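You operate a simulated robot arm through the tools that you are given. There is no shell and no other tool. Be economical: measure what you need, move in short steps, check, and stop when the job is done.

Carry out the task below with a simulated robot arm. There is one attempt and no reset: what you move stays moved.

## Task
Wind 3 turns on the tiny cream bobbin and put it in the bobbin tray.
Fine: on the small winder; wire switch on to wind, off before the bobbin comes out. Set down upright: what you pick out.

The check looks at the end state, three seconds after you hand in, the way a careful person would. Anything else that was tipped, shoved, dropped, spilled or broken makes it a failure.

## Robot
A 7-joint arm with a two-finger parallel gripper, fixed in place. Base frame: the origin is at the foot of the arm, x ahead of it, y to its left, z up; the work surface is at about z = 0. Readings come in m, rad, newtons and seconds.
With the tool pointing down near the work surface it reaches from about 0.24 to 0.62 m from the base axis. Its first joint turns from -1.152 to 1.152 rad. Payload 2.6 kg.
The tool frame sits at the grasp point between the pads (the TCP): z along the fingers, y along the line on which they close. The tips reach 0.03 m beyond it. The gripper opens to 0.094 m. The fingers are 0.028 m wide and 0.01 m thick; the gripper's body (0.05 by 0.096 m) begins 0.055 m behind the TCP.
Orientation is that of the tool frame in the base frame, as a unit quaternion [w, x, y, z]. With the fingers straight down and closing along the base's y, the tool's x points along the base's -x, its y along +y and its z along -z.

## Interface
- The arm moves only by the tool arm_command. Its argument "motion" is a list that holds one entry, the list of rows, each a list of 7 numbers: the opening, from 0 (shut) to 1 (fully open), then the shift along the base's x, y, z in units of 30 mm (1.0 is 30 mm), then the turn, a rotation vector about the base's x, y, z in units of 8 degrees (1.0 is 8 degrees). In form: [[[gripper, x, y, z, ax, ay, az], ...]]. A call has 1 to 8 rows; each row shifts and turns the commanded pose from where the row before left it. A call with a number of a shift or a turn outside -1 to 1 is refused whole. Rows are played at 5 a second. More than 0.05 m and 0.15 rad between two rows, or a gripper value outside its range, and nothing of the call is played. A pose out of reach is approached as far as the arm can. The call stops where the force on the tool passes 40 N (or 10 N more than at its start, if that is more) or the arm is blocked; 0.2 s more then pass. The fingers move at their own pace (about 0.072 m/s each) and stop on an object; they squeeze with about 30 N. The grip force told is the motor's: it shows also when the fingers shut on nothing. Time passes only in rows, and 0.2 s behind the last, so rows that do not move let the fingers close. It gives the time, the measured TCP pose, the force on the tool (base axes), the opening and the grip force at its end, in the units of the frame above (readings bear some noise), with the torque about the TCP (base axes, N m) and any sound that the robot's microphone picked up.
- Cameras (640 x 400 px; columns grow to the right, rows downward): "scene" is fixed at [0.0126, 0.4357, 0.5777]; the picture's right is [-0.84, -0.55, 0.00], its down [-0.27, 0.41, -0.87] and it looks along [0.47, -0.73, -0.49] (base axes); focal length 343 px, centre (320, 200). "wrist" rides on the gripper at [0.076, 0.014, -0.102] in the tool frame; the picture's right is [-0.18, 0.98, 0.00], its down [-0.75, -0.14, -0.64] and it looks along [-0.63, -0.12, 0.77] (tool axes); focal length 243 px, centre (320, 200). There is no depth. A picture from a camera that has moved, and an enlarged one, comes with that camera's place and axes in the base frame and with its lens. The place of the scene camera against the robot may be out by one fixed shift of up to 0.025 m in any direction.
- snapshot(camera): a new picture of that camera. It takes no simulated time.
- close_up(camera, box): a new picture of the part [left, top, right, bottom] of that camera's present view, enlarged. It takes no simulated time.
- job_done(): hands the job in; it is judged then, once.

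Work in short steps. Places have to be worked out from the pictures, the camera data and where the tool is seen: move nearer, look again, correct. Check each grasp and each placing, and mend what went wrong. You have 120 turns and 68 pictures in all, those below and enlarged ones among them. Open the gripper and draw the arm clear of the work before you hand the job in, unless the task says otherwise; then end with one line.

The tools are called after ">>>" as name(argument=value, ...) on one line, values as JSON. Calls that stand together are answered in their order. arm_command: Moves the arm, as the interface text tells. Its arguments: {"type":"object","properties":{"motion":{"type":"array"}},"required":["motion"]} The other tools are called the same way: snapshot (camera) takes a picture; close_up (camera, box) takes an enlarged picture of a part of a camera's view; job_done () hands the job in.

At the start:

```text
clock: 0.0
tool_pos: [0.3894, -0.078, 0.376]
ee_rot: [0.0, 0.0, 1.0, 0.0]
wrist_force: [0.2, 0.1, 0.2]
ft_torque: [-0.03, 0.01, 0.0]
finger_gap: 0.094
grip_force: 0.0
```

scene: 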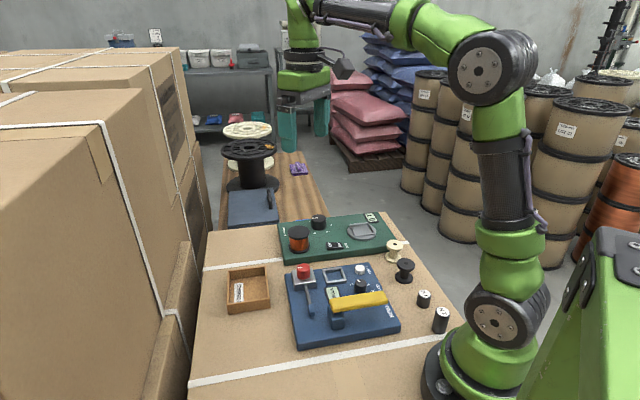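
wrist: 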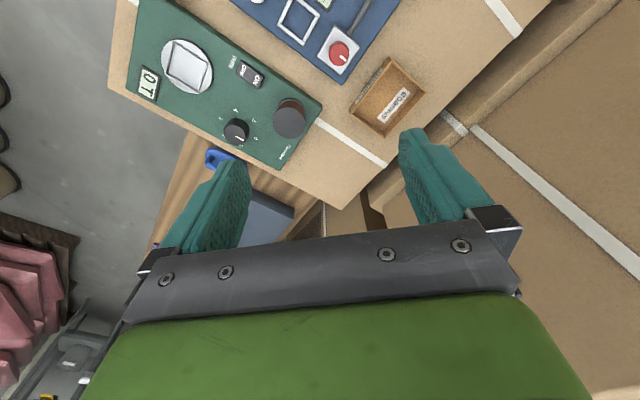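

I'll start with enlarged views of the work area to identify the machine, the bobbins, and the tray.

>>> close_up(camera="scene", box=[270, 200, 410, 290])

>>> close_up(camera="scene", box=[280, 250, 460, 360])

>>> close_up(camera="wrist", box=[100, 0, 440, 210])

```text
4.44 times, centred on (340, 245) of scene
camera zoom: at [0.0126, 0.4357, 0.5777], right [-0.84, -0.55, 0.0], down [-0.27, 0.41, -0.87], along [0.47, -0.73, -0.49], focal length 1525 px, centre (231, 0)
```

zoom: 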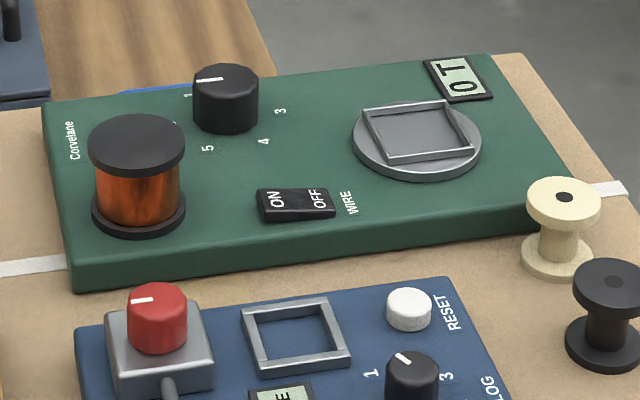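

```text
3.56 times, centred on (370, 305) of scene
camera zoom: at [0.0126, 0.4357, 0.5777], right [-0.84, -0.55, 0.0], down [-0.27, 0.41, -0.87], along [0.47, -0.73, -0.49], focal length 1220 px, centre (142, -173)
```

zoom: 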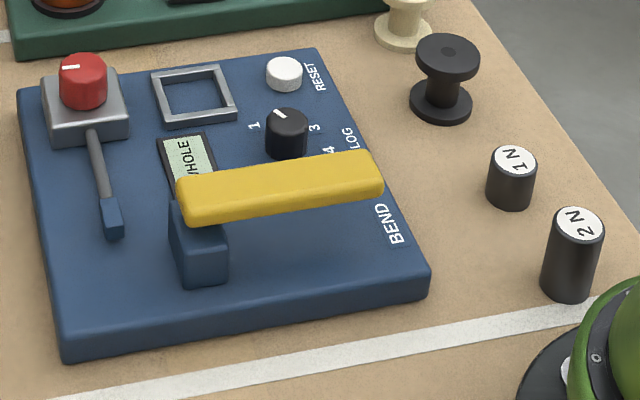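

```text
1.88 times, centred on (270, 105) of wrist
camera zoom: at [0.3127, -0.065, 0.4789], right [0.18, 0.98, 0.0], down [0.75, -0.14, 0.64], along [0.63, -0.12, -0.77], focal length 457 px, centre (414, 379)
```

zoom: 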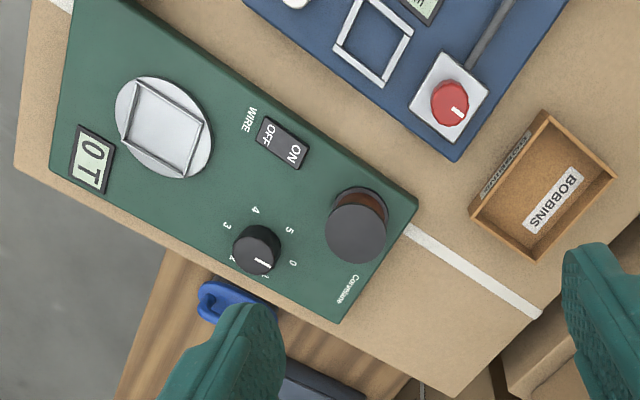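

The winder (green, with turntable nest, dial, WIRE rocker and counter "0 T") is roughly at x 0.34–0.52, y −0.30…−0.2. The cream bobbin is near (0.234,−0.271) and the tray near (0.478,0.03). I'll move closer over the winder to read the dial and refine positions.

>>> arm_command(motion=[[[1, -0.6, -0.81, -0.84, 0, 0, 0], [1, -0.6, -0.81, -0.84, 0, 0, 0], [1, -0.6, -0.81, -0.84, 0, 0, 0], [1, -0.6, -0.81, -0.84, 0, 0, 0], [1, -0.6, -0.81, -0.84, 0, 0, 0], [1, 0, 0, 0, 0, 0, 0]]])

>>> snapshot(camera="wrist")

>>> close_up(camera="wrist", box=[220, 0, 480, 160])

```text
clock: 1.4
tool_pos: [0.2972, -0.2012, 0.2466]
ee_rot: [0.0, 0.0, 1.0, 0.0]
wrist_force: [0.3, 0.2, 0.0]
ft_torque: [-0.05, 0.0, 0.03]
finger_gap: 0.0941
grip_force: 0.0
```

```text
62 pictures are left
camera wrist: at [0.2222, -0.1873, 0.3498], right [0.18, 0.98, 0.0], down [0.75, -0.14, 0.64], along [0.63, -0.12, -0.77], focal length 243 px, centre (320, 200)
```

wrist: 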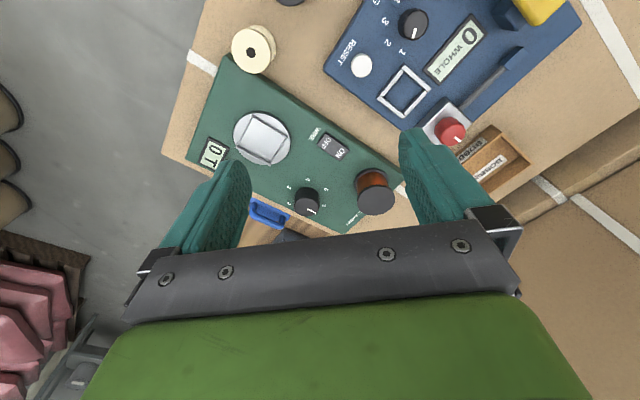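

```text
2.46 times, centred on (350, 80) of wrist
camera zoom: at [0.2222, -0.1873, 0.3498], right [0.18, 0.98, 0.0], down [0.75, -0.14, 0.64], along [0.63, -0.12, -0.77], focal length 597 px, centre (246, 495)
```

zoom: 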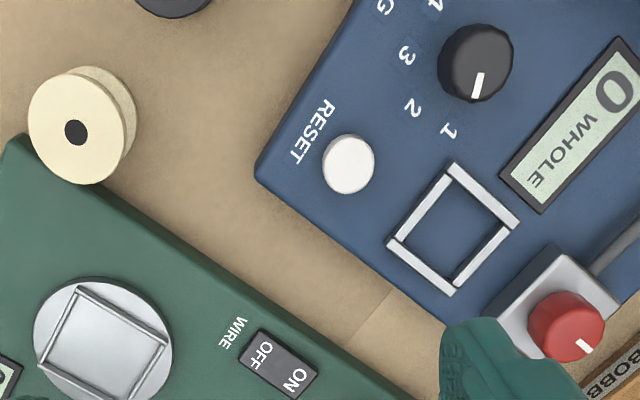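

Let me look closely at the dial and counter.

>>> close_up(camera="wrist", box=[190, 90, 410, 230])

```text
2.86 times, centred on (300, 160) of wrist
camera zoom: at [0.2222, -0.1873, 0.3498], right [0.18, 0.98, 0.0], down [0.75, -0.14, 0.64], along [0.63, -0.12, -0.77], focal length 693 px, centre (377, 314)
```

zoom: 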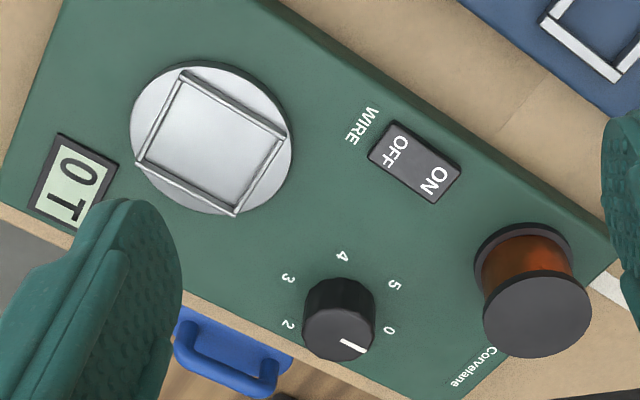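

The dial points at about 0, with marks 0–5 every 60° running clockwise from above, so setting 3 takes about 180° clockwise. I'll go above the dial (estimated (0.475,−0.258)) with yaw +45° so I can twist it in two 90° strokes.

>>> arm_command(motion=[[[0.8, 0.99, -0.317, -0.7, 0, 0, 0.9375], [0.8, 0.99, -0.317, -0.7, 0, 0, 0.9375], [0.8, 0.99, -0.317, -0.7, 0, 0, 0.9375], [0.8, 0.99, -0.317, -0.7, 0, 0, 0.9375], [0.8, 0.99, -0.317, -0.7, 0, 0, 0.9375], [0.8, 0.99, -0.317, -0.7, 0, 0, 0.9375], [0.8, 0, 0, 0, 0, 0, 0]]])

>>> snapshot(camera="wrist")

>>> close_up(camera="scene", box=[260, 180, 420, 280])

```text
clock: 3.0
tool_pos: [0.4789, -0.2557, 0.1215]
ee_rot: [0.0, -0.383, 0.924, -0.001]
wrist_force: [0.7, -0.2, 0.6]
ft_torque: [-0.02, 0.02, 0.0]
finger_gap: 0.0753
grip_force: 0.1
```

```text
59 pictures are left
camera wrist: at [0.4146, -0.299, 0.2243], right [-0.57, 0.82, 0.0], down [0.63, 0.43, 0.64], along [0.53, 0.36, -0.77], focal length 243 px, centre (320, 200)
```

wrist: 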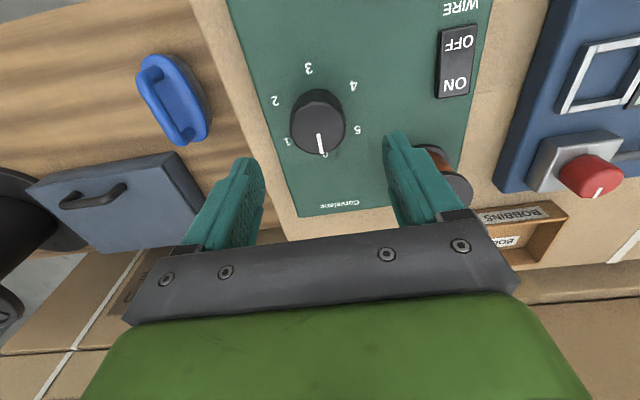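

```text
4.00 times, centred on (340, 230) of scene
camera zoom: at [0.0126, 0.4357, 0.5777], right [-0.84, -0.55, 0.0], down [-0.27, 0.41, -0.87], along [0.47, -0.73, -0.49], focal length 1373 px, centre (240, 80)
```

zoom: 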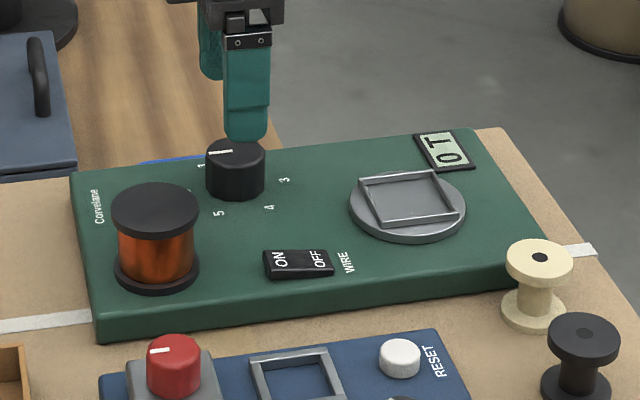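

The dial is centred under the gripper at about (0.479,−0.257) and reads 0. I'll descend so the tips sit around z≈0.026, beside the knob, then close.

>>> arm_command(motion=[[[0.8, 0, 0, -0.73, 0, 0, 0], [0.8, 0, -0.03, -0.73, 0, 0, 0], [0.8, 0, 0, -0.73, 0, 0, 0], [0.8, 0, 0, 0, 0, 0, 0], [0.2, 0, 0, 0, 0, 0, 0], [0.2, 0, 0, 0, 0, 0, 0], [0.2, 0, 0, 0, 0, 0, 0], [0.2, 0, 0, 0, 0, 0, 0]]])

>>> snapshot(camera="wrist")

```text
clock: 4.8
tool_pos: [0.4771, -0.2575, 0.0591]
ee_rot: [0.0, -0.382, 0.924, -0.001]
wrist_force: [7.2, -3.7, -6.1]
ft_torque: [-0.04, -0.31, -0.02]
finger_gap: 0.0417
grip_force: 44.7
```

```text
57 pictures are left
camera wrist: at [0.4131, -0.3022, 0.1613], right [-0.57, 0.82, 0.0], down [0.63, 0.43, 0.64], along [0.53, 0.36, -0.77], focal length 243 px, centre (320, 200)
```

wrist: 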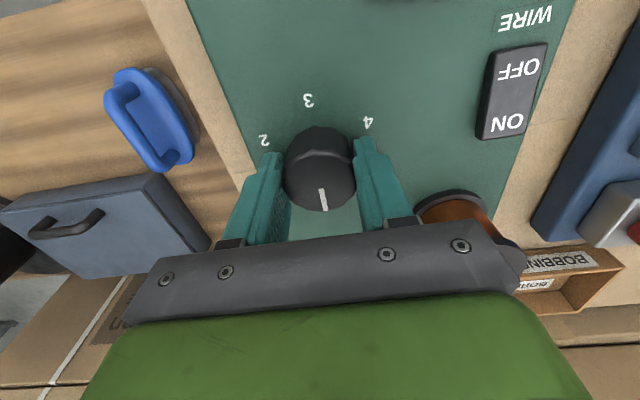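

Knob gripped (gap 42 mm). I'll turn it clockwise by 64° and check the torque and sounds.

>>> arm_command(motion=[[[0.2, -0.05, 0, 0, 0, 0, -1], [0.2, 0, 0, 0, 0, 0, -1], [0.2, 0, 0, 0, 0, 0, -1], [0.2, 0, 0, 0, 0, 0, -1], [0.2, 0, 0, 0, 0, 0, -1], [0.2, 0, 0, 0, 0, 0, -1], [0.2, 0, 0, 0, 0, 0, -1], [0.2, 0, 0, 0, 0, 0, -1]]])

>>> snapshot(camera="wrist")

```text
clock: 6.6
tool_pos: [0.476, -0.2584, 0.0591]
ee_rot: [0.001, 0.167, 0.986, 0.0]
wrist_force: [20.5, 3.3, -5.2]
ft_torque: [-0.16, -1.39, -0.02]
finger_gap: 0.0415
grip_force: 44.8
```

```text
56 pictures are left
camera wrist: at [0.4092, -0.2194, 0.1614], right [0.5, 0.87, 0.0], down [0.66, -0.38, 0.64], along [0.56, -0.32, -0.77], focal length 243 px, centre (320, 200)
```

wrist: 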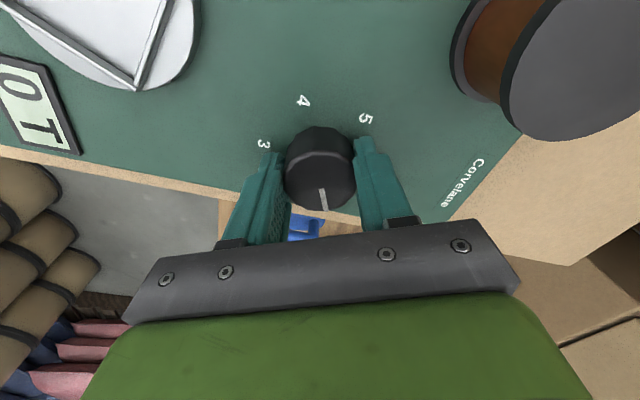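

The knob follows (about at 1 now). The side force says the knob centre is slightly further in +x, so I'll correct 3 mm and continue turning.

>>> arm_command(motion=[[[0.2, 0.1, 0, 0, 0, 0, -0.5], [0.2, 0, 0, 0, 0, 0, -1], [0.2, 0, 0, 0, 0, 0, -1], [0.2, 0, 0, 0, 0, 0, -1], [0.2, 0, 0, 0, 0, 0, -1], [0.2, 0, 0, 0, 0, 0, -1]]])

>>> snapshot(camera="wrist")

```text
clock: 7.8
tool_pos: [0.4762, -0.2575, 0.0579]
ee_rot: [-0.005, 0.452, 0.892, 0.001]
wrist_force: [-1.2, 0.2, 2.3]
ft_torque: [-0.04, -0.02, 0.03]
finger_gap: 0.0414
grip_force: 44.9
stopped in row 6: the force on the tool passed its limit at 40 N (the readings are from after the stop); the commanded pose is now the measured one
```

```text
55 pictures are left
camera wrist: at [0.4445, -0.1881, 0.162], right [0.9, 0.43, 0.0], down [0.34, -0.7, 0.64], along [0.27, -0.57, -0.77], focal length 243 px, centre (320, 200)
```

wrist: 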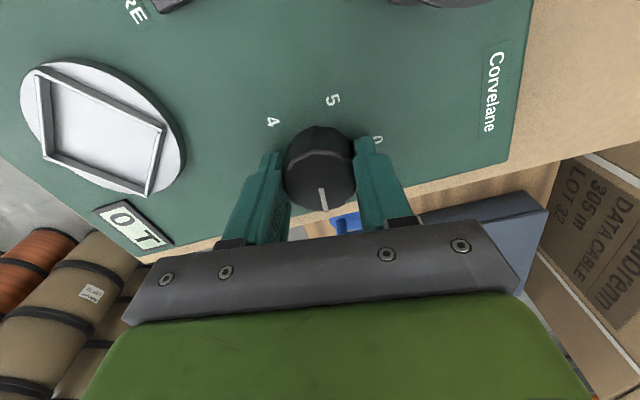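

The force is relaxed now at (0.476,−0.2575), and the dial is about 99° along. I'll continue from here without a shift, in fewer rows.

>>> arm_command(motion=[[[0.2, 0, 0, 0, 0, 0, -0.6], [0.2, 0, 0, 0, 0, 0, -0.6], [0.2, 0, 0, 0, 0, 0, -0.6], [0.2, 0, 0, 0, 0, 0, -0.6], [0.2, 0, 0, 0, 0, 0, 0]]])

```text
clock: 9.0
tool_pos: [0.478, -0.2575, 0.0587]
ee_rot: [-0.003, 0.595, 0.804, 0.001]
wrist_force: [-7.2, 5.5, 5.6]
ft_torque: [-0.13, 0.15, -0.03]
finger_gap: 0.0413
grip_force: 45.2
```

Good, forces stay small. Total is about 118°; I'll continue.

>>> arm_command(motion=[[[0.2, 0, 0, 0, 0, 0, -0.8], [0.2, 0, 0, 0, 0, 0, -0.8], [0.2, 0, 0, 0, 0, 0, -0.8], [0.2, 0, 0, 0, 0, 0, -0.8], [0.2, 0, 0, 0, 0, 0, -0.6], [0.2, 0, 0, 0, 0, 0, 0]]])

>>> snapshot(camera="wrist")

```text
clock: 10.4
tool_pos: [0.4775, -0.258, 0.059]
ee_rot: [-0.002, 0.784, 0.62, 0.004]
wrist_force: [2.7, -0.2, 0.2]
ft_torque: [0.94, -0.44, -0.04]
finger_gap: 0.0412
grip_force: 45.3
```

```text
54 pictures are left
camera wrist: at [0.5091, -0.1873, 0.162], right [0.91, -0.41, 0.0], down [-0.31, -0.71, 0.64], along [-0.26, -0.58, -0.77], focal length 243 px, centre (320, 200)
```

wrist: 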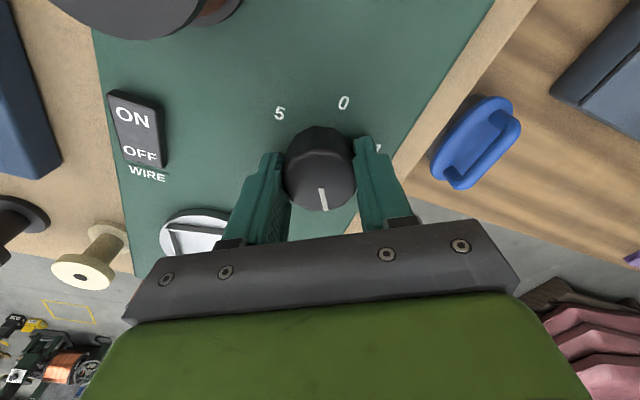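

About 148° done; 32° more brings it to 3.

>>> arm_command(motion=[[[0.2, 0, 0, 0, 0, 0, -0.8], [0.2, 0, 0, 0, 0, 0, -0.8], [0.2, 0, 0, 0, 0, 0, -0.8], [0.2, 0, 0, 0, 0, 0, -0.8], [0.2, 0, 0, 0, 0, 0, -0.75], [0.2, 0, 0, 0, 0, 0, 0]]])

```text
clock: 11.8
tool_pos: [0.4762, -0.2578, 0.0572]
ee_rot: [-0.001, 0.924, 0.382, 0.004]
wrist_force: [22.7, -5.2, -10.8]
ft_torque: [-0.52, -0.44, 0.0]
finger_gap: 0.0413
grip_force: 44.7
```

Yaw is now −135° (180° in total). I'll release, rise, and check the dial.

>>> arm_command(motion=[[[0.8, 0, 0, 0, 0, 0, 0], [0.8, 0, 0, 0, 0, 0, 0], [0.8, 0, 0, 0.8, 0, 0, 0], [0.8, 0, 0, 0.8, 0, 0, 0], [0.8, 0, 0, 0.8, 0, 0, 0], [0.8, 0, 0, 0.8, 0, 0, 0]]])

>>> snapshot(camera="wrist")

>>> close_up(camera="scene", box=[260, 180, 420, 280])

```text
clock: 13.2
tool_pos: [0.4774, -0.2572, 0.1551]
ee_rot: [-0.003, 0.924, 0.383, 0.004]
wrist_force: [-0.8, -0.2, -0.1]
ft_torque: [-0.01, 0.01, 0.03]
finger_gap: 0.0752
grip_force: 0.0
```

```text
53 pictures are left
camera wrist: at [0.5411, -0.2145, 0.2579], right [0.57, -0.82, 0.0], down [-0.64, -0.44, 0.64], along [-0.53, -0.36, -0.77], focal length 243 px, centre (320, 200)
```

wrist: 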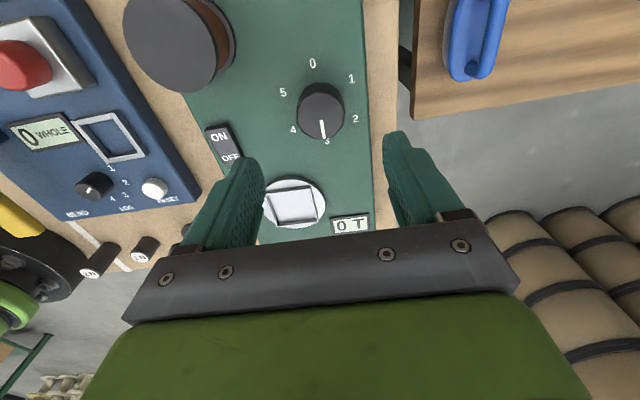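

```text
4.00 times, centred on (340, 230) of scene
camera zoom: at [0.0126, 0.4357, 0.5777], right [-0.84, -0.55, 0.0], down [-0.27, 0.41, -0.87], along [0.47, -0.73, -0.49], focal length 1373 px, centre (240, 80)
```

zoom: 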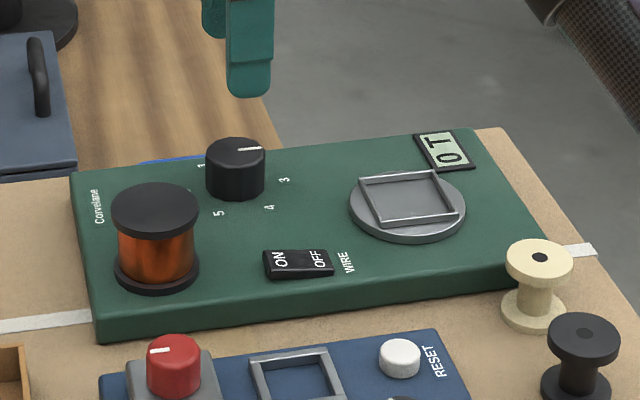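

The dial is at 3. Now on to the cream bobbin: it stands about 4 mm off the winder's long side (edge direction ~44°), so I'll grip with the closing axis parallel to that edge (yaw ≈ −46°).

>>> arm_command(motion=[[[0.8, -0.78, -0.04, 0, 0, 0, 0.95], [0.8, -0.78, -0.04, 0, 0, 0, 0.95], [0.8, -0.78, -0.04, 0, 0, 0, 0.95], [0.8, -0.78, -0.04, 0, 0, 0, 0.95], [0.8, -0.78, -0.04, 0, 0, 0, 0.95], [0.8, -0.78, -0.04, 0, 0, 0, 0.95], [0.8, -0.78, -0.04, 0, 0, 0, 0.95], [0.8, -0.78, -0.04, 0, 0, 0, 0.95]]])

>>> arm_command(motion=[[[0.75, -0.315, -0.045, 0, 0, 0, 0.88], [0.75, -0.315, -0.045, 0, 0, 0, 0.88], [0.75, -0.315, -0.045, 0, 0, 0, 0.88], [0.75, -0.315, -0.045, 0, 0, 0, 0.88], [0.75, 0, 0, -0.5, 0, 0, 0], [0.75, 0, 0, 0, 0, 0, 0]]])

>>> snapshot(camera="wrist")

>>> close_up(camera="scene", box=[340, 200, 440, 290])

```text
clock: 15.0
tool_pos: [0.2884, -0.2672, 0.1543]
ee_rot: [-0.004, 0.602, 0.799, 0.003]
wrist_force: [-0.3, 0.0, 0.5]
ft_torque: [-0.04, 0.02, -0.02]
finger_gap: 0.0752
grip_force: 0.0
```

```text
clock: 16.4
tool_pos: [0.2507, -0.2728, 0.1388]
ee_rot: [-0.004, 0.391, 0.92, 0.002]
wrist_force: [-0.1, -0.1, 0.4]
ft_torque: [-0.01, -0.01, -0.01]
finger_gap: 0.0704
grip_force: 0.0
```

```text
51 pictures are left
camera wrist: at [0.2092, -0.2081, 0.2425], right [0.83, 0.55, 0.0], down [0.43, -0.64, 0.64], along [0.35, -0.53, -0.77], focal length 243 px, centre (320, 200)
```

wrist: 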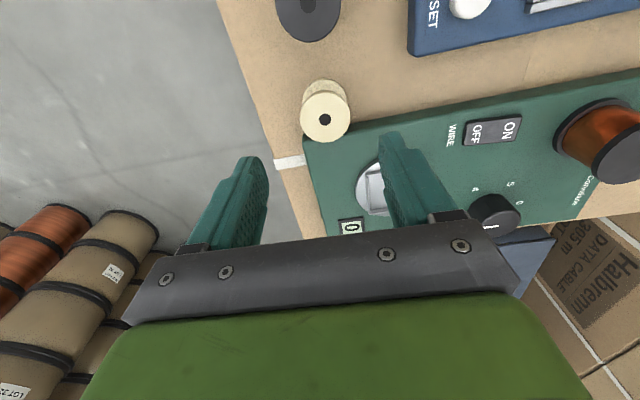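

```text
4.44 times, centred on (390, 245) of scene
camera zoom: at [0.0126, 0.4357, 0.5777], right [-0.84, -0.55, 0.0], down [-0.27, 0.41, -0.87], along [0.47, -0.73, -0.49], focal length 1525 px, centre (9, 0)
```

zoom: 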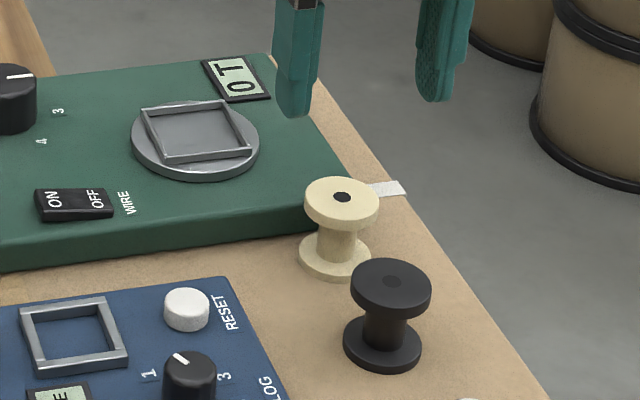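

Bobbin refined to (0.254,−0.269). I'll shift and descend so only the tips pass its top flange (tips ≈ 0.017), then close.

>>> arm_command(motion=[[[0.75, 0.1, 0.12, -0.7, 0, 0, 0], [0.75, 0, 0, -0.7, 0, 0, 0], [0.75, 0, 0, -0.6, 0, 0, 0], [0.75, 0, 0, 0, 0, 0, 0]]])

>>> snapshot(camera="wrist")

>>> close_up(camera="scene", box=[340, 200, 440, 290])

```text
clock: 17.4
tool_pos: [0.2534, -0.268, 0.0797]
ee_rot: [-0.004, 0.39, 0.921, 0.001]
wrist_force: [0.4, -0.5, 0.3]
ft_torque: [-0.03, -0.03, -0.01]
finger_gap: 0.0703
grip_force: 0.0
```

```text
49 pictures are left
camera wrist: at [0.2131, -0.2041, 0.1832], right [0.83, 0.55, 0.0], down [0.43, -0.64, 0.64], along [0.35, -0.53, -0.77], focal length 243 px, centre (320, 200)
```

wrist: 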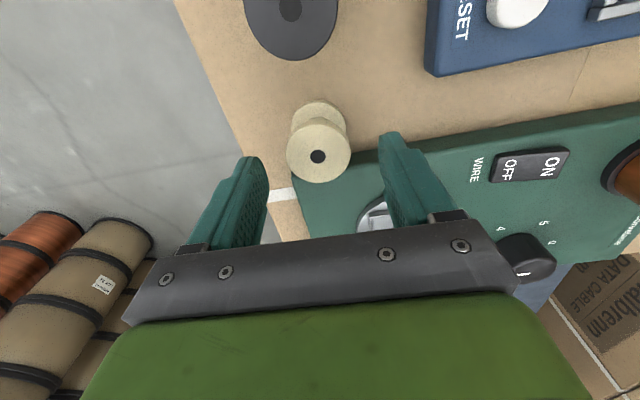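

```text
4.44 times, centred on (390, 245) of scene
camera zoom: at [0.0126, 0.4357, 0.5777], right [-0.84, -0.55, 0.0], down [-0.27, 0.41, -0.87], along [0.47, -0.73, -0.49], focal length 1525 px, centre (9, 0)
```

zoom: 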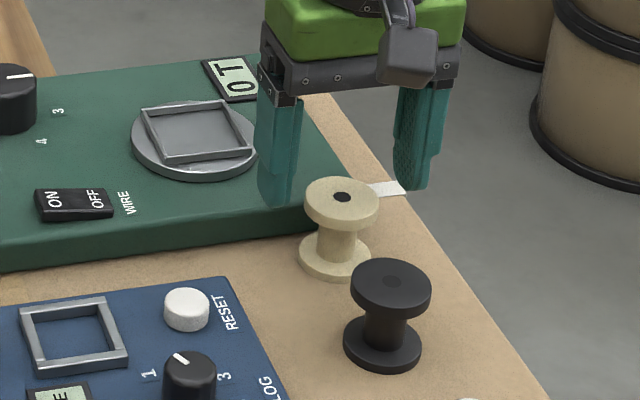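

Alignment is good and the fingers clear the winder edge. I'll descend the last 33 mm and close on the top flange.

>>> arm_command(motion=[[[0.75, 0.03, -0.05, -0.55, 0, 0, 0], [0.75, 0, 0, -0.55, 0, 0, 0], [0.75, 0, 0, 0, 0, 0, 0], [0.3, 0, 0, 0, 0, 0, 0], [0.3, 0, 0, 0, 0, 0, 0], [0.3, 0, 0, 0, 0, 0, 0]]])

>>> close_up(camera="scene", box=[340, 200, 440, 290])

>>> snapshot(camera="wrist")

```text
clock: 18.8
tool_pos: [0.2552, -0.2718, 0.0468]
ee_rot: [-0.003, 0.391, 0.92, 0.001]
wrist_force: [0.1, -0.4, -0.4]
ft_torque: [0.01, -0.01, -0.01]
finger_gap: 0.0419
grip_force: 30.5
```

```text
4.44 times, centred on (390, 245) of scene
camera zoom: at [0.0126, 0.4357, 0.5777], right [-0.84, -0.55, 0.0], down [-0.27, 0.41, -0.87], along [0.47, -0.73, -0.49], focal length 1525 px, centre (9, 0)
```

zoom: 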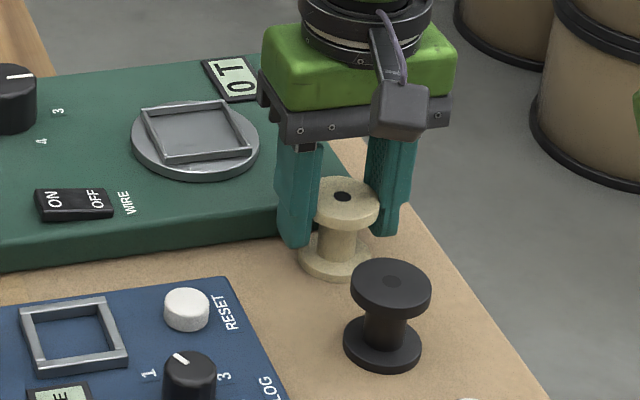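

```text
46 pictures are left
camera wrist: at [0.214, -0.2074, 0.1498], right [0.83, 0.55, 0.0], down [0.43, -0.64, 0.64], along [0.35, -0.53, -0.77], focal length 243 px, centre (320, 200)
```

wrist: 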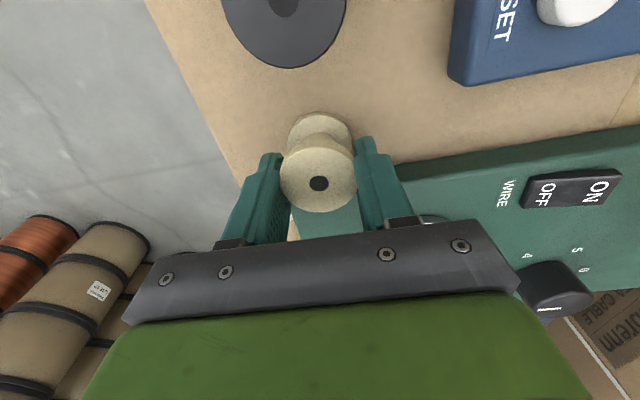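

Grasp confirmed (gap 41.9 mm, centred). I'll lift and carry it above the turntable (estimate (0.359,−0.298)).

>>> arm_command(motion=[[[0.3, 0, 0, 0.6, 0, 0, 0], [0.3, 0, 0, 0.8, 0, 0, 0], [0.3, 0, 0, 0.8, 0, 0, 0], [0.3, 0.7, -0.18, 0.3, 0, 0, 0], [0.3, 0.7, -0.18, 0, 0, 0, 0], [0.3, 0.7, -0.18, 0, 0, 0, 0], [0.3, 0.7, -0.18, 0, 0, 0, 0], [0.3, 0.67, -0.18, 0, 0, 0, 0]]])

>>> snapshot(camera="wrist")

>>> close_up(camera="scene", box=[320, 160, 420, 260])

```text
clock: 20.6
tool_pos: [0.3612, -0.2959, 0.1225]
ee_rot: [-0.004, 0.39, 0.921, 0.002]
wrist_force: [-0.4, -0.8, 0.1]
ft_torque: [0.0, 0.01, 0.03]
finger_gap: 0.0282
grip_force: 0.0
```

```text
45 pictures are left
camera wrist: at [0.3194, -0.2323, 0.2257], right [0.83, 0.55, 0.0], down [0.43, -0.64, 0.64], along [0.35, -0.53, -0.77], focal length 243 px, centre (320, 200)
```

wrist: 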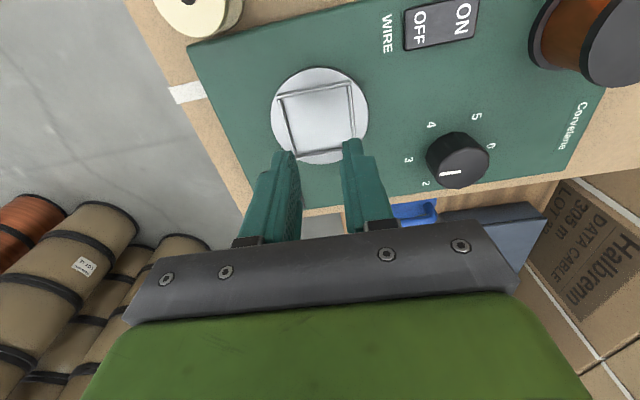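

```text
4.00 times, centred on (370, 210) of scene
camera zoom: at [0.0125, 0.4357, 0.5777], right [-0.84, -0.55, 0.0], down [-0.27, 0.41, -0.87], along [0.47, -0.73, -0.49], focal length 1373 px, centre (120, 160)
```

zoom: 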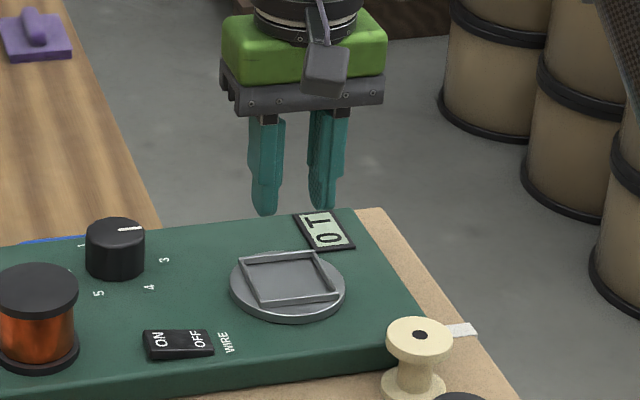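

The bobbin slipped out on lifting (gap went to the commanded 28 mm) — my commanded opening gave only a weak squeeze. It still stands upright; I'll go back, look, and regrip with the command fully shut.

>>> arm_command(motion=[[[0.75, -0.7, 0.18, 0, 0, 0, 0], [0.75, -0.7, 0.18, 0, 0, 0, 0], [0.75, -0.7, 0.18, 0, 0, 0, 0], [0.75, -0.7, 0.18, 0, 0, 0, 0], [0.75, -0.7, 0.18, 0, 0, 0, 0], [0.75, 0, 0, -0.7, 0, 0, 0], [0.75, 0, 0, 0, 0, 0, 0]]])

>>> snapshot(camera="wrist")

>>> close_up(camera="scene", box=[340, 200, 440, 290])

```text
clock: 22.2
tool_pos: [0.2563, -0.2718, 0.0994]
ee_rot: [-0.004, 0.391, 0.92, 0.001]
wrist_force: [1.2, 0.1, 0.0]
ft_torque: [-0.02, 0.03, -0.01]
finger_gap: 0.0705
grip_force: 0.0
```

```text
43 pictures are left
camera wrist: at [0.2143, -0.2067, 0.2029], right [0.83, 0.55, 0.0], down [0.43, -0.64, 0.64], along [0.35, -0.53, -0.77], focal length 243 px, centre (320, 200)
```

wrist: 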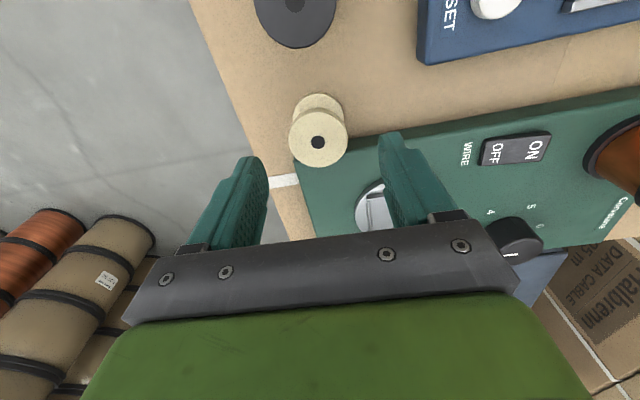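

```text
4.44 times, centred on (390, 245) of scene
camera zoom: at [0.0126, 0.4357, 0.5777], right [-0.84, -0.55, 0.0], down [-0.27, 0.41, -0.87], along [0.47, -0.73, -0.49], focal length 1525 px, centre (9, 0)
```

zoom: 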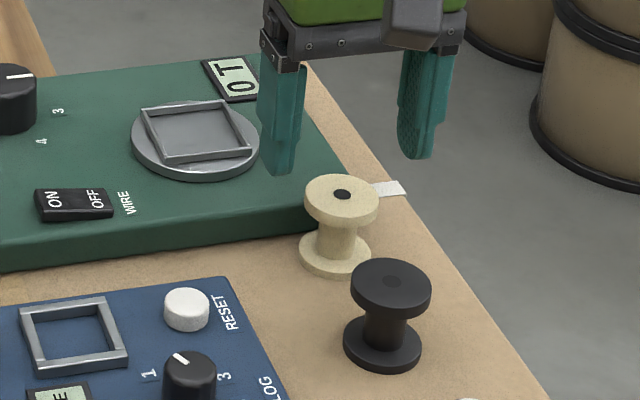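

It's upright at (0.2555,−0.272). I'll regrip slightly lower with the full squeeze and lift slowly 20 mm to test.

>>> arm_command(motion=[[[0.75, 0, 0, -0.65, 0, 0, 0], [0.75, 0, 0, -0.65, 0, 0, 0], [0.75, 0, 0, -0.55, 0, 0, 0], [0.75, 0, 0, 0, 0, 0, 0], [0, 0, 0, 0, 0, 0, 0], [0, 0, 0, 0, 0, 0, 0], [0, 0, 0, 0, 0, 0, 0], [0, 0, 0, 0, 0, 0, 0]]])

>>> arm_command(motion=[[[0, 0, 0, 0.15, 0, 0, 0], [0, 0, 0, 0.25, 0, 0, 0], [0, 0, 0, 0.3, 0, 0, 0], [0, 0, 0, 0, 0, 0, 0]]])

>>> close_up(camera="scene", box=[340, 200, 440, 290])

```text
clock: 24.0
tool_pos: [0.2551, -0.272, 0.0454]
ee_rot: [-0.004, 0.391, 0.92, 0.002]
wrist_force: [-0.1, -0.2, -0.2]
ft_torque: [-0.01, 0.0, 0.03]
finger_gap: 0.0407
grip_force: 29.3
```

```text
clock: 25.0
tool_pos: [0.2563, -0.2703, 0.0669]
ee_rot: [-0.004, 0.391, 0.92, 0.001]
wrist_force: [-0.2, 0.0, -0.8]
ft_torque: [-0.01, 0.03, 0.0]
finger_gap: 0.0406
grip_force: 30.3
```

```text
4.44 times, centred on (390, 245) of scene
camera zoom: at [0.0126, 0.4357, 0.5777], right [-0.84, -0.55, 0.0], down [-0.27, 0.41, -0.87], along [0.47, -0.73, -0.49], focal length 1525 px, centre (9, 0)
```

zoom: 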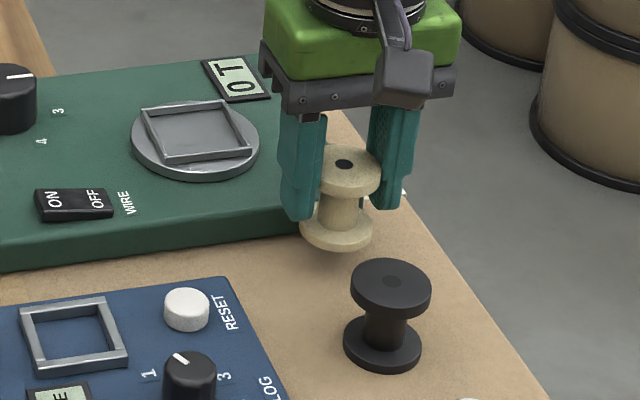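

It's held firmly now. Raising and carrying above the nest at (0.362,−0.297).

>>> arm_command(motion=[[[0, 0, 0, 0.6, 0, 0, 0], [0, 0, 0, 0.7, 0, 0, 0], [0, 0.6, -0.15, 0, 0, 0, 0], [0, 0.6, -0.15, 0, 0, 0, 0], [0, 0.6, -0.15, 0, 0, 0, 0], [0, 0.6, -0.15, 0, 0, 0, 0], [0, 0.6, -0.15, 0, 0, 0, 0], [0, 0.53, -0.13, 0, 0, 0, 0]]])

>>> snapshot(camera="wrist")

>>> close_up(camera="scene", box=[320, 180, 420, 260])

```text
clock: 26.8
tool_pos: [0.3594, -0.2978, 0.1055]
ee_rot: [-0.005, 0.39, 0.921, 0.001]
wrist_force: [-0.3, 0.1, -0.6]
ft_torque: [0.0, 0.0, 0.0]
finger_gap: 0.0407
grip_force: 29.9
```

```text
40 pictures are left
camera wrist: at [0.3181, -0.2324, 0.2088], right [0.83, 0.55, 0.0], down [0.43, -0.64, 0.64], along [0.35, -0.53, -0.77], focal length 243 px, centre (320, 200)
```

wrist: 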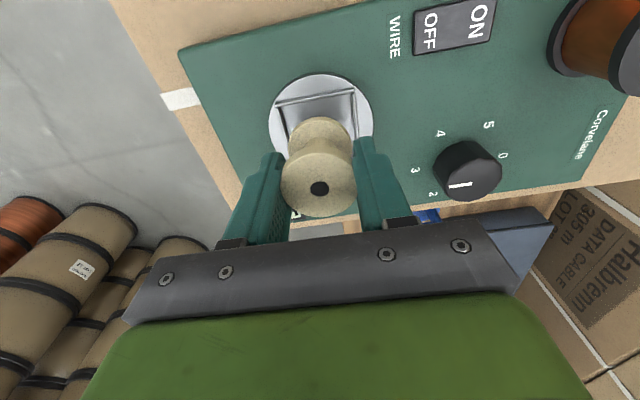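

```text
5.00 times, centred on (370, 220) of scene
camera zoom: at [0.0126, 0.4357, 0.5777], right [-0.84, -0.55, 0.0], down [-0.27, 0.41, -0.87], along [0.47, -0.73, -0.49], focal length 1716 px, centre (70, 100)
```

zoom: 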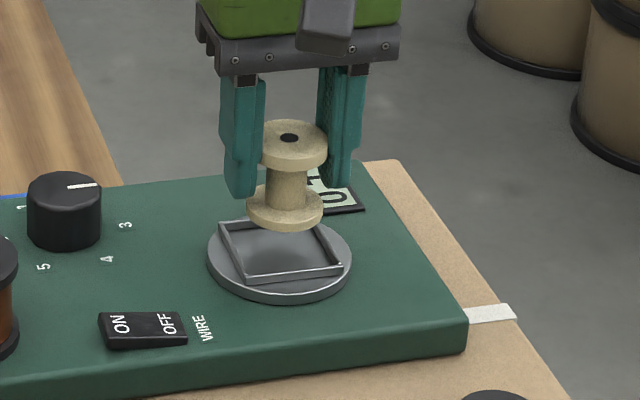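

By scene projection the bobbin base lands within ~1 mm of the nest centre. Lowering 27 mm, then checking.

>>> arm_command(motion=[[[0, 0, 0, -0.45, 0, 0, 0], [0, 0, 0, -0.3, 0, 0, 0], [0, 0, 0, -0.15, 0, 0, 0], [0, 0, 0, 0, 0, 0, 0]]])

>>> close_up(camera="scene", box=[340, 200, 400, 250])

>>> close_up(camera="wrist", box=[240, 60, 400, 220])

```text
clock: 27.8
tool_pos: [0.3599, -0.2964, 0.0767]
ee_rot: [-0.003, 0.391, 0.92, 0.001]
wrist_force: [-0.2, -0.1, -0.6]
ft_torque: [-0.04, 0.04, -0.04]
finger_gap: 0.0406
grip_force: 29.8
```

```text
8.00 times, centred on (370, 225) of scene
camera zoom: at [0.0126, 0.4357, 0.5777], right [-0.84, -0.55, 0.0], down [-0.27, 0.41, -0.87], along [0.47, -0.73, -0.49], focal length 2745 px, centre (-80, 0)
```

zoom: 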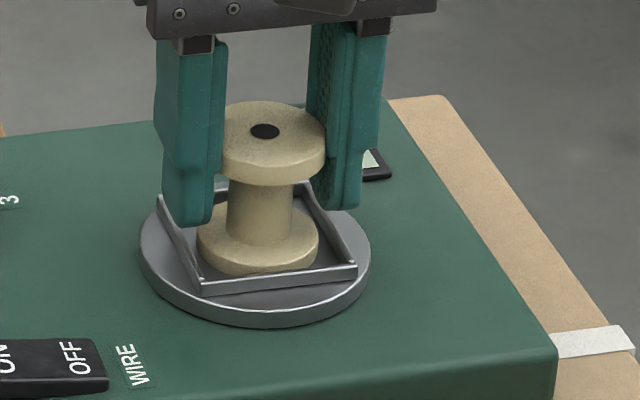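

```text
2.50 times, centred on (320, 140) of wrist
camera zoom: at [0.3184, -0.2324, 0.1811], right [0.83, 0.55, 0.0], down [0.43, -0.64, 0.64], along [0.35, -0.53, -0.77], focal length 606 px, centre (320, 350)
```

zoom: 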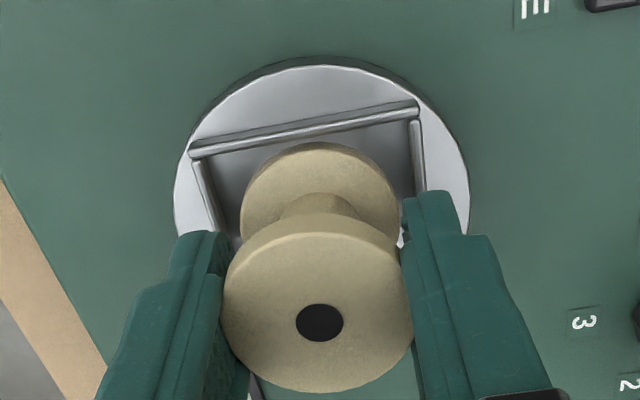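

The views suggest the bobbin should go ~2 mm further outward to centre in the frame. I'll shift and lower in small steps, watching force.

>>> arm_command(motion=[[[0, 0.04, -0.055, 0, 0, 0, 0], [0, 0, 0, -0.08, 0, 0, 0], [0, 0, 0, -0.05, 0, 0, 0], [0, 0, 0, 0, 0, 0, 0]]])

>>> close_up(camera="scene", box=[340, 200, 400, 250])

```text
clock: 28.8
tool_pos: [0.3634, -0.2993, 0.0754]
ee_rot: [-0.001, 0.391, 0.92, 0.0]
wrist_force: [-3.0, 1.5, 27.5]
ft_torque: [0.18, 0.17, 0.02]
finger_gap: 0.0412
grip_force: 30.3
```

```text
8.00 times, centred on (370, 225) of scene
camera zoom: at [0.0124, 0.4358, 0.5776], right [-0.84, -0.55, 0.0], down [-0.27, 0.41, -0.87], along [0.48, -0.73, -0.49], focal length 2745 px, centre (-80, 0)
```

zoom: 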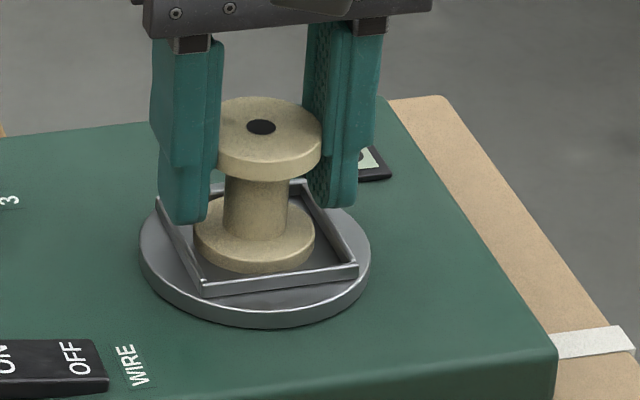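

Contact (27 N) at base height ≈0.030. I need to verify whether it's on the disc or on the frame.

>>> close_up(camera="wrist", box=[260, 80, 380, 180])

>>> close_up(camera="scene", box=[352, 212, 392, 242])

```text
4.00 times, centred on (320, 130) of wrist
camera zoom: at [0.3207, -0.2345, 0.1793], right [0.83, 0.55, 0.0], down [0.42, -0.64, 0.64], along [0.35, -0.53, -0.77], focal length 970 px, centre (320, 480)
```

zoom: 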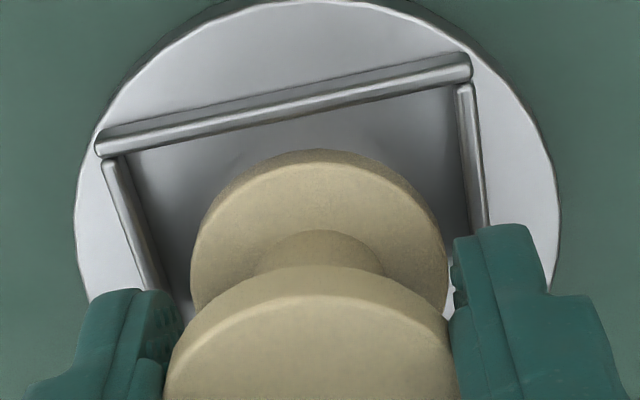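

```text
13.33 times, centred on (372, 227) of scene
camera zoom: at [0.0124, 0.4358, 0.5776], right [-0.84, -0.55, 0.0], down [-0.27, 0.41, -0.87], along [0.48, -0.73, -0.49], focal length 4575 px, centre (-373, -160)
```

zoom: 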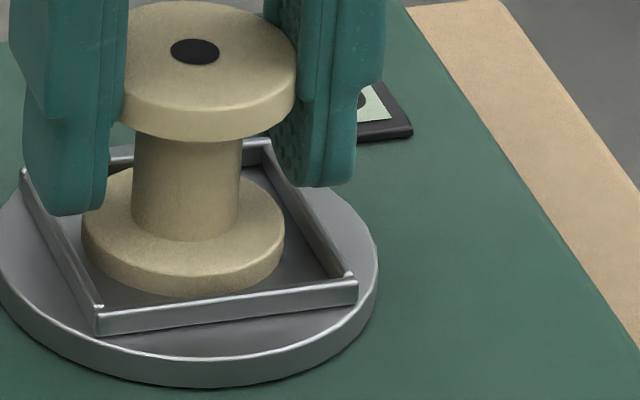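

Laterally it's centred, but now it is ~3 mm too far outward. I'll relieve the force, shift back 3 mm inward, and touch down again.

>>> arm_command(motion=[[[0, 0, 0, 0.18, 0, 0, 0], [0, -0.065, 0.075, 0, 0, 0, 0], [0, 0, 0, -0.06, 0, 0, 0], [0, 0, 0, -0.06, 0, 0, 0], [0, 0, 0, 0, 0, 0, 0]]])

>>> close_up(camera="scene", box=[352, 212, 392, 242])

```text
clock: 30.0
tool_pos: [0.3606, -0.2967, 0.0759]
ee_rot: [-0.004, 0.391, 0.92, 0.001]
wrist_force: [-1.4, 3.0, 9.3]
ft_torque: [-0.03, 0.0, -0.03]
finger_gap: 0.0403
grip_force: 30.2
```

```text
13.33 times, centred on (372, 227) of scene
camera zoom: at [0.0125, 0.4357, 0.5777], right [-0.84, -0.55, 0.0], down [-0.27, 0.41, -0.87], along [0.47, -0.73, -0.49], focal length 4575 px, centre (-373, -160)
```

zoom: 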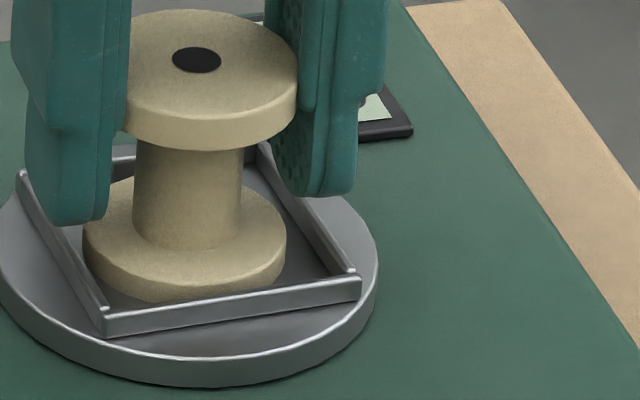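

Seated on the disc (9 N) and inside the frame. I'll release and rise.

>>> arm_command(motion=[[[0.7, 0, 0, 0, 0, 0, 0], [0.7, 0, 0, 0, 0, 0, 0], [0.7, 0, 0, 0.2, 0, 0, 0], [0.7, 0, 0, 0.7, 0, 0, 0], [0.7, 0, 0, 0.9, 0, 0, 0], [0.7, 0, 0, 0.5, 0, 0, 0]]])

>>> snapshot(camera="wrist")

>>> close_up(camera="scene", box=[310, 190, 410, 260])

```text
clock: 31.4
tool_pos: [0.3603, -0.2966, 0.1442]
ee_rot: [-0.005, 0.391, 0.92, 0.001]
wrist_force: [-1.0, 0.3, 0.0]
ft_torque: [-0.03, 0.0, -0.02]
finger_gap: 0.0656
grip_force: 0.1
```

```text
32 pictures are left
camera wrist: at [0.3184, -0.2326, 0.2486], right [0.83, 0.55, 0.0], down [0.43, -0.64, 0.64], along [0.35, -0.53, -0.77], focal length 243 px, centre (320, 200)
```

wrist: 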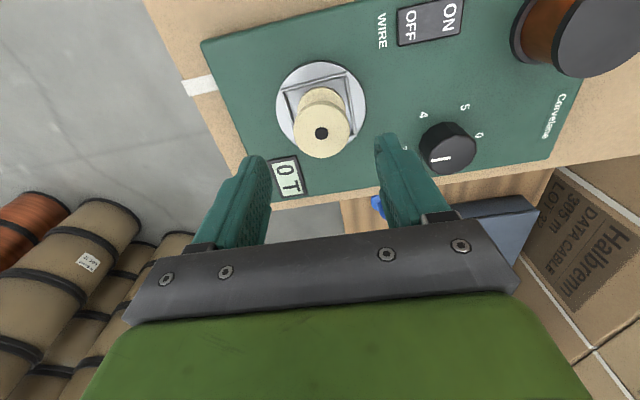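

```text
5.71 times, centred on (360, 225) of scene
camera zoom: at [0.0126, 0.4357, 0.5777], right [-0.84, -0.55, 0.0], down [-0.27, 0.41, -0.87], along [0.47, -0.73, -0.49], focal length 1961 px, centre (91, 57)
```

zoom: 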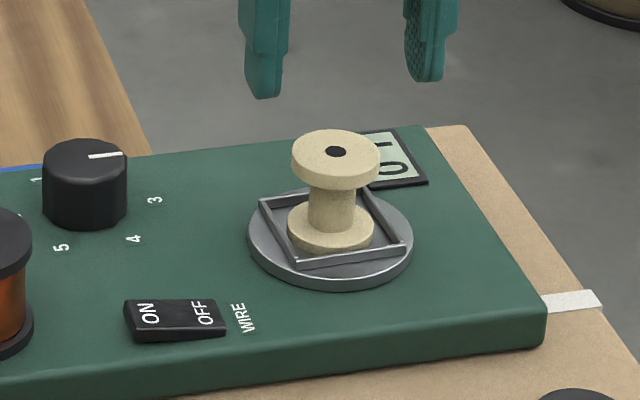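

Bobbin stands in the nest, upright. Next, the WIRE rocker: ON label at about (0.403,−0.191). I'll close the gripper and move above it.

>>> arm_command(motion=[[[0, 0.383, 0.905, 0, 0, 0, 0], [0, 0.383, 0.905, 0, 0, 0, 0], [0, 0.383, 0.905, 0, 0, 0, 0], [0, 0.383, 0.905, 0, 0, 0, 0], [0, 0, 0, -0.9, 0, 0, 0], [0, 0, 0, -0.7, 0, 0, 0], [0, 0, 0, 0, 0, 0, 0]]])

>>> snapshot(camera="wrist")

>>> close_up(camera="scene", box=[290, 190, 410, 270])

```text
clock: 33.0
tool_pos: [0.4069, -0.1867, 0.0947]
ee_rot: [-0.004, 0.392, 0.92, 0.002]
wrist_force: [-0.4, 0.5, -0.1]
ft_torque: [0.0, 0.0, -0.03]
finger_gap: 0.0001
grip_force: 30.0
```

```text
30 pictures are left
camera wrist: at [0.3645, -0.1226, 0.1981], right [0.83, 0.55, 0.0], down [0.43, -0.64, 0.64], along [0.35, -0.53, -0.77], focal length 243 px, centre (320, 200)
```

wrist: 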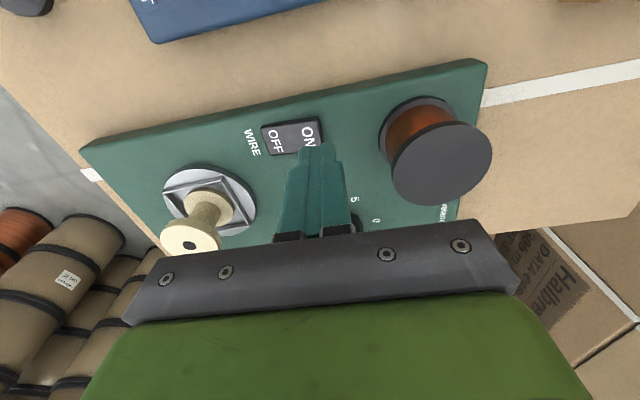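

```text
5.00 times, centred on (350, 230) of scene
camera zoom: at [0.0126, 0.4357, 0.5777], right [-0.84, -0.55, 0.0], down [-0.27, 0.41, -0.87], along [0.47, -0.73, -0.49], focal length 1716 px, centre (170, 50)
```

zoom: 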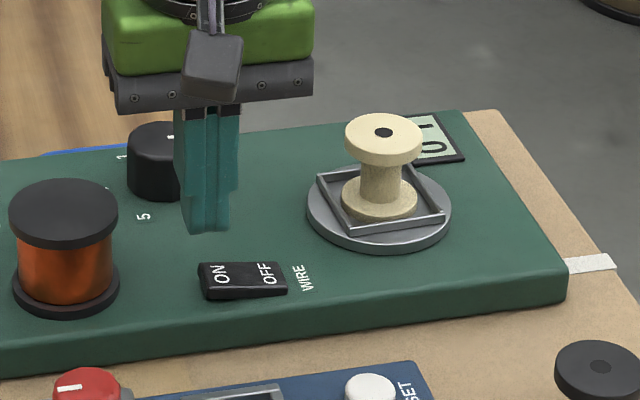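

The ON end of the rocker is at ~(0.4055,−0.185), ON label ~(0.400,−0.191). I'll shift 5 mm and lower to just above it, then press gently.

>>> arm_command(motion=[[[0, -0.16, -0.08, -0.4, 0, 0, 0], [0, 0, 0, -0.5, 0, 0, 0], [0, 0, 0, -0.15, 0, 0, 0], [0, 0, 0, -0.1, 0, 0, 0], [0, 0, 0, 0, 0, 0, 0]]])

>>> close_up(camera="scene", box=[290, 190, 410, 270])

```text
clock: 34.2
tool_pos: [0.4029, -0.1892, 0.0625]
ee_rot: [-0.003, 0.39, 0.921, 0.001]
wrist_force: [-2.7, 4.1, 17.6]
ft_torque: [-0.11, 0.07, -0.03]
finger_gap: 0.0
grip_force: 29.7
```

```text
5.00 times, centred on (350, 230) of scene
camera zoom: at [0.0125, 0.4358, 0.5777], right [-0.84, -0.55, 0.0], down [-0.27, 0.41, -0.87], along [0.48, -0.73, -0.49], focal length 1716 px, centre (170, 50)
```

zoom: 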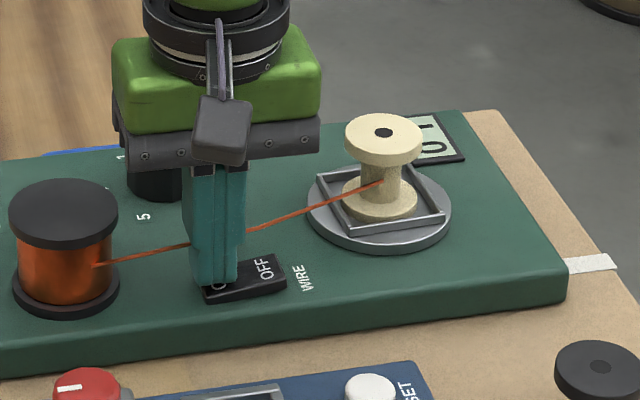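

The rocker flipped to ON and wire now runs to the bobbin. I'll raise straight up and watch the counter.

>>> arm_command(motion=[[[0, 0, 0, 0.6, 0, 0, 0], [0, 0, 0, 0.9, 0, 0, 0], [0, 0, 0, 0.9, 0, 0, 0], [0, 0, 0, 0, 0, 0, 0]]])

>>> snapshot(camera="wrist")

```text
clock: 35.2
tool_pos: [0.4011, -0.1893, 0.1342]
ee_rot: [-0.005, 0.391, 0.92, 0.001]
wrist_force: [0.0, -0.6, -0.4]
ft_torque: [-0.02, 0.0, 0.02]
finger_gap: 0.0001
grip_force: 30.2
```

```text
27 pictures are left
camera wrist: at [0.3599, -0.1253, 0.2377], right [0.83, 0.55, 0.0], down [0.43, -0.64, 0.64], along [0.35, -0.53, -0.77], focal length 243 px, centre (320, 200)
```

wrist: 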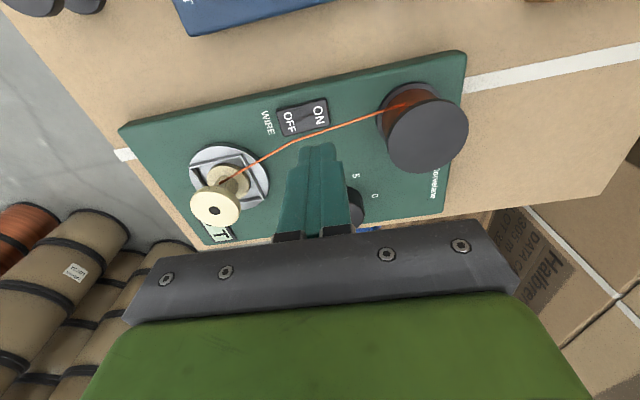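

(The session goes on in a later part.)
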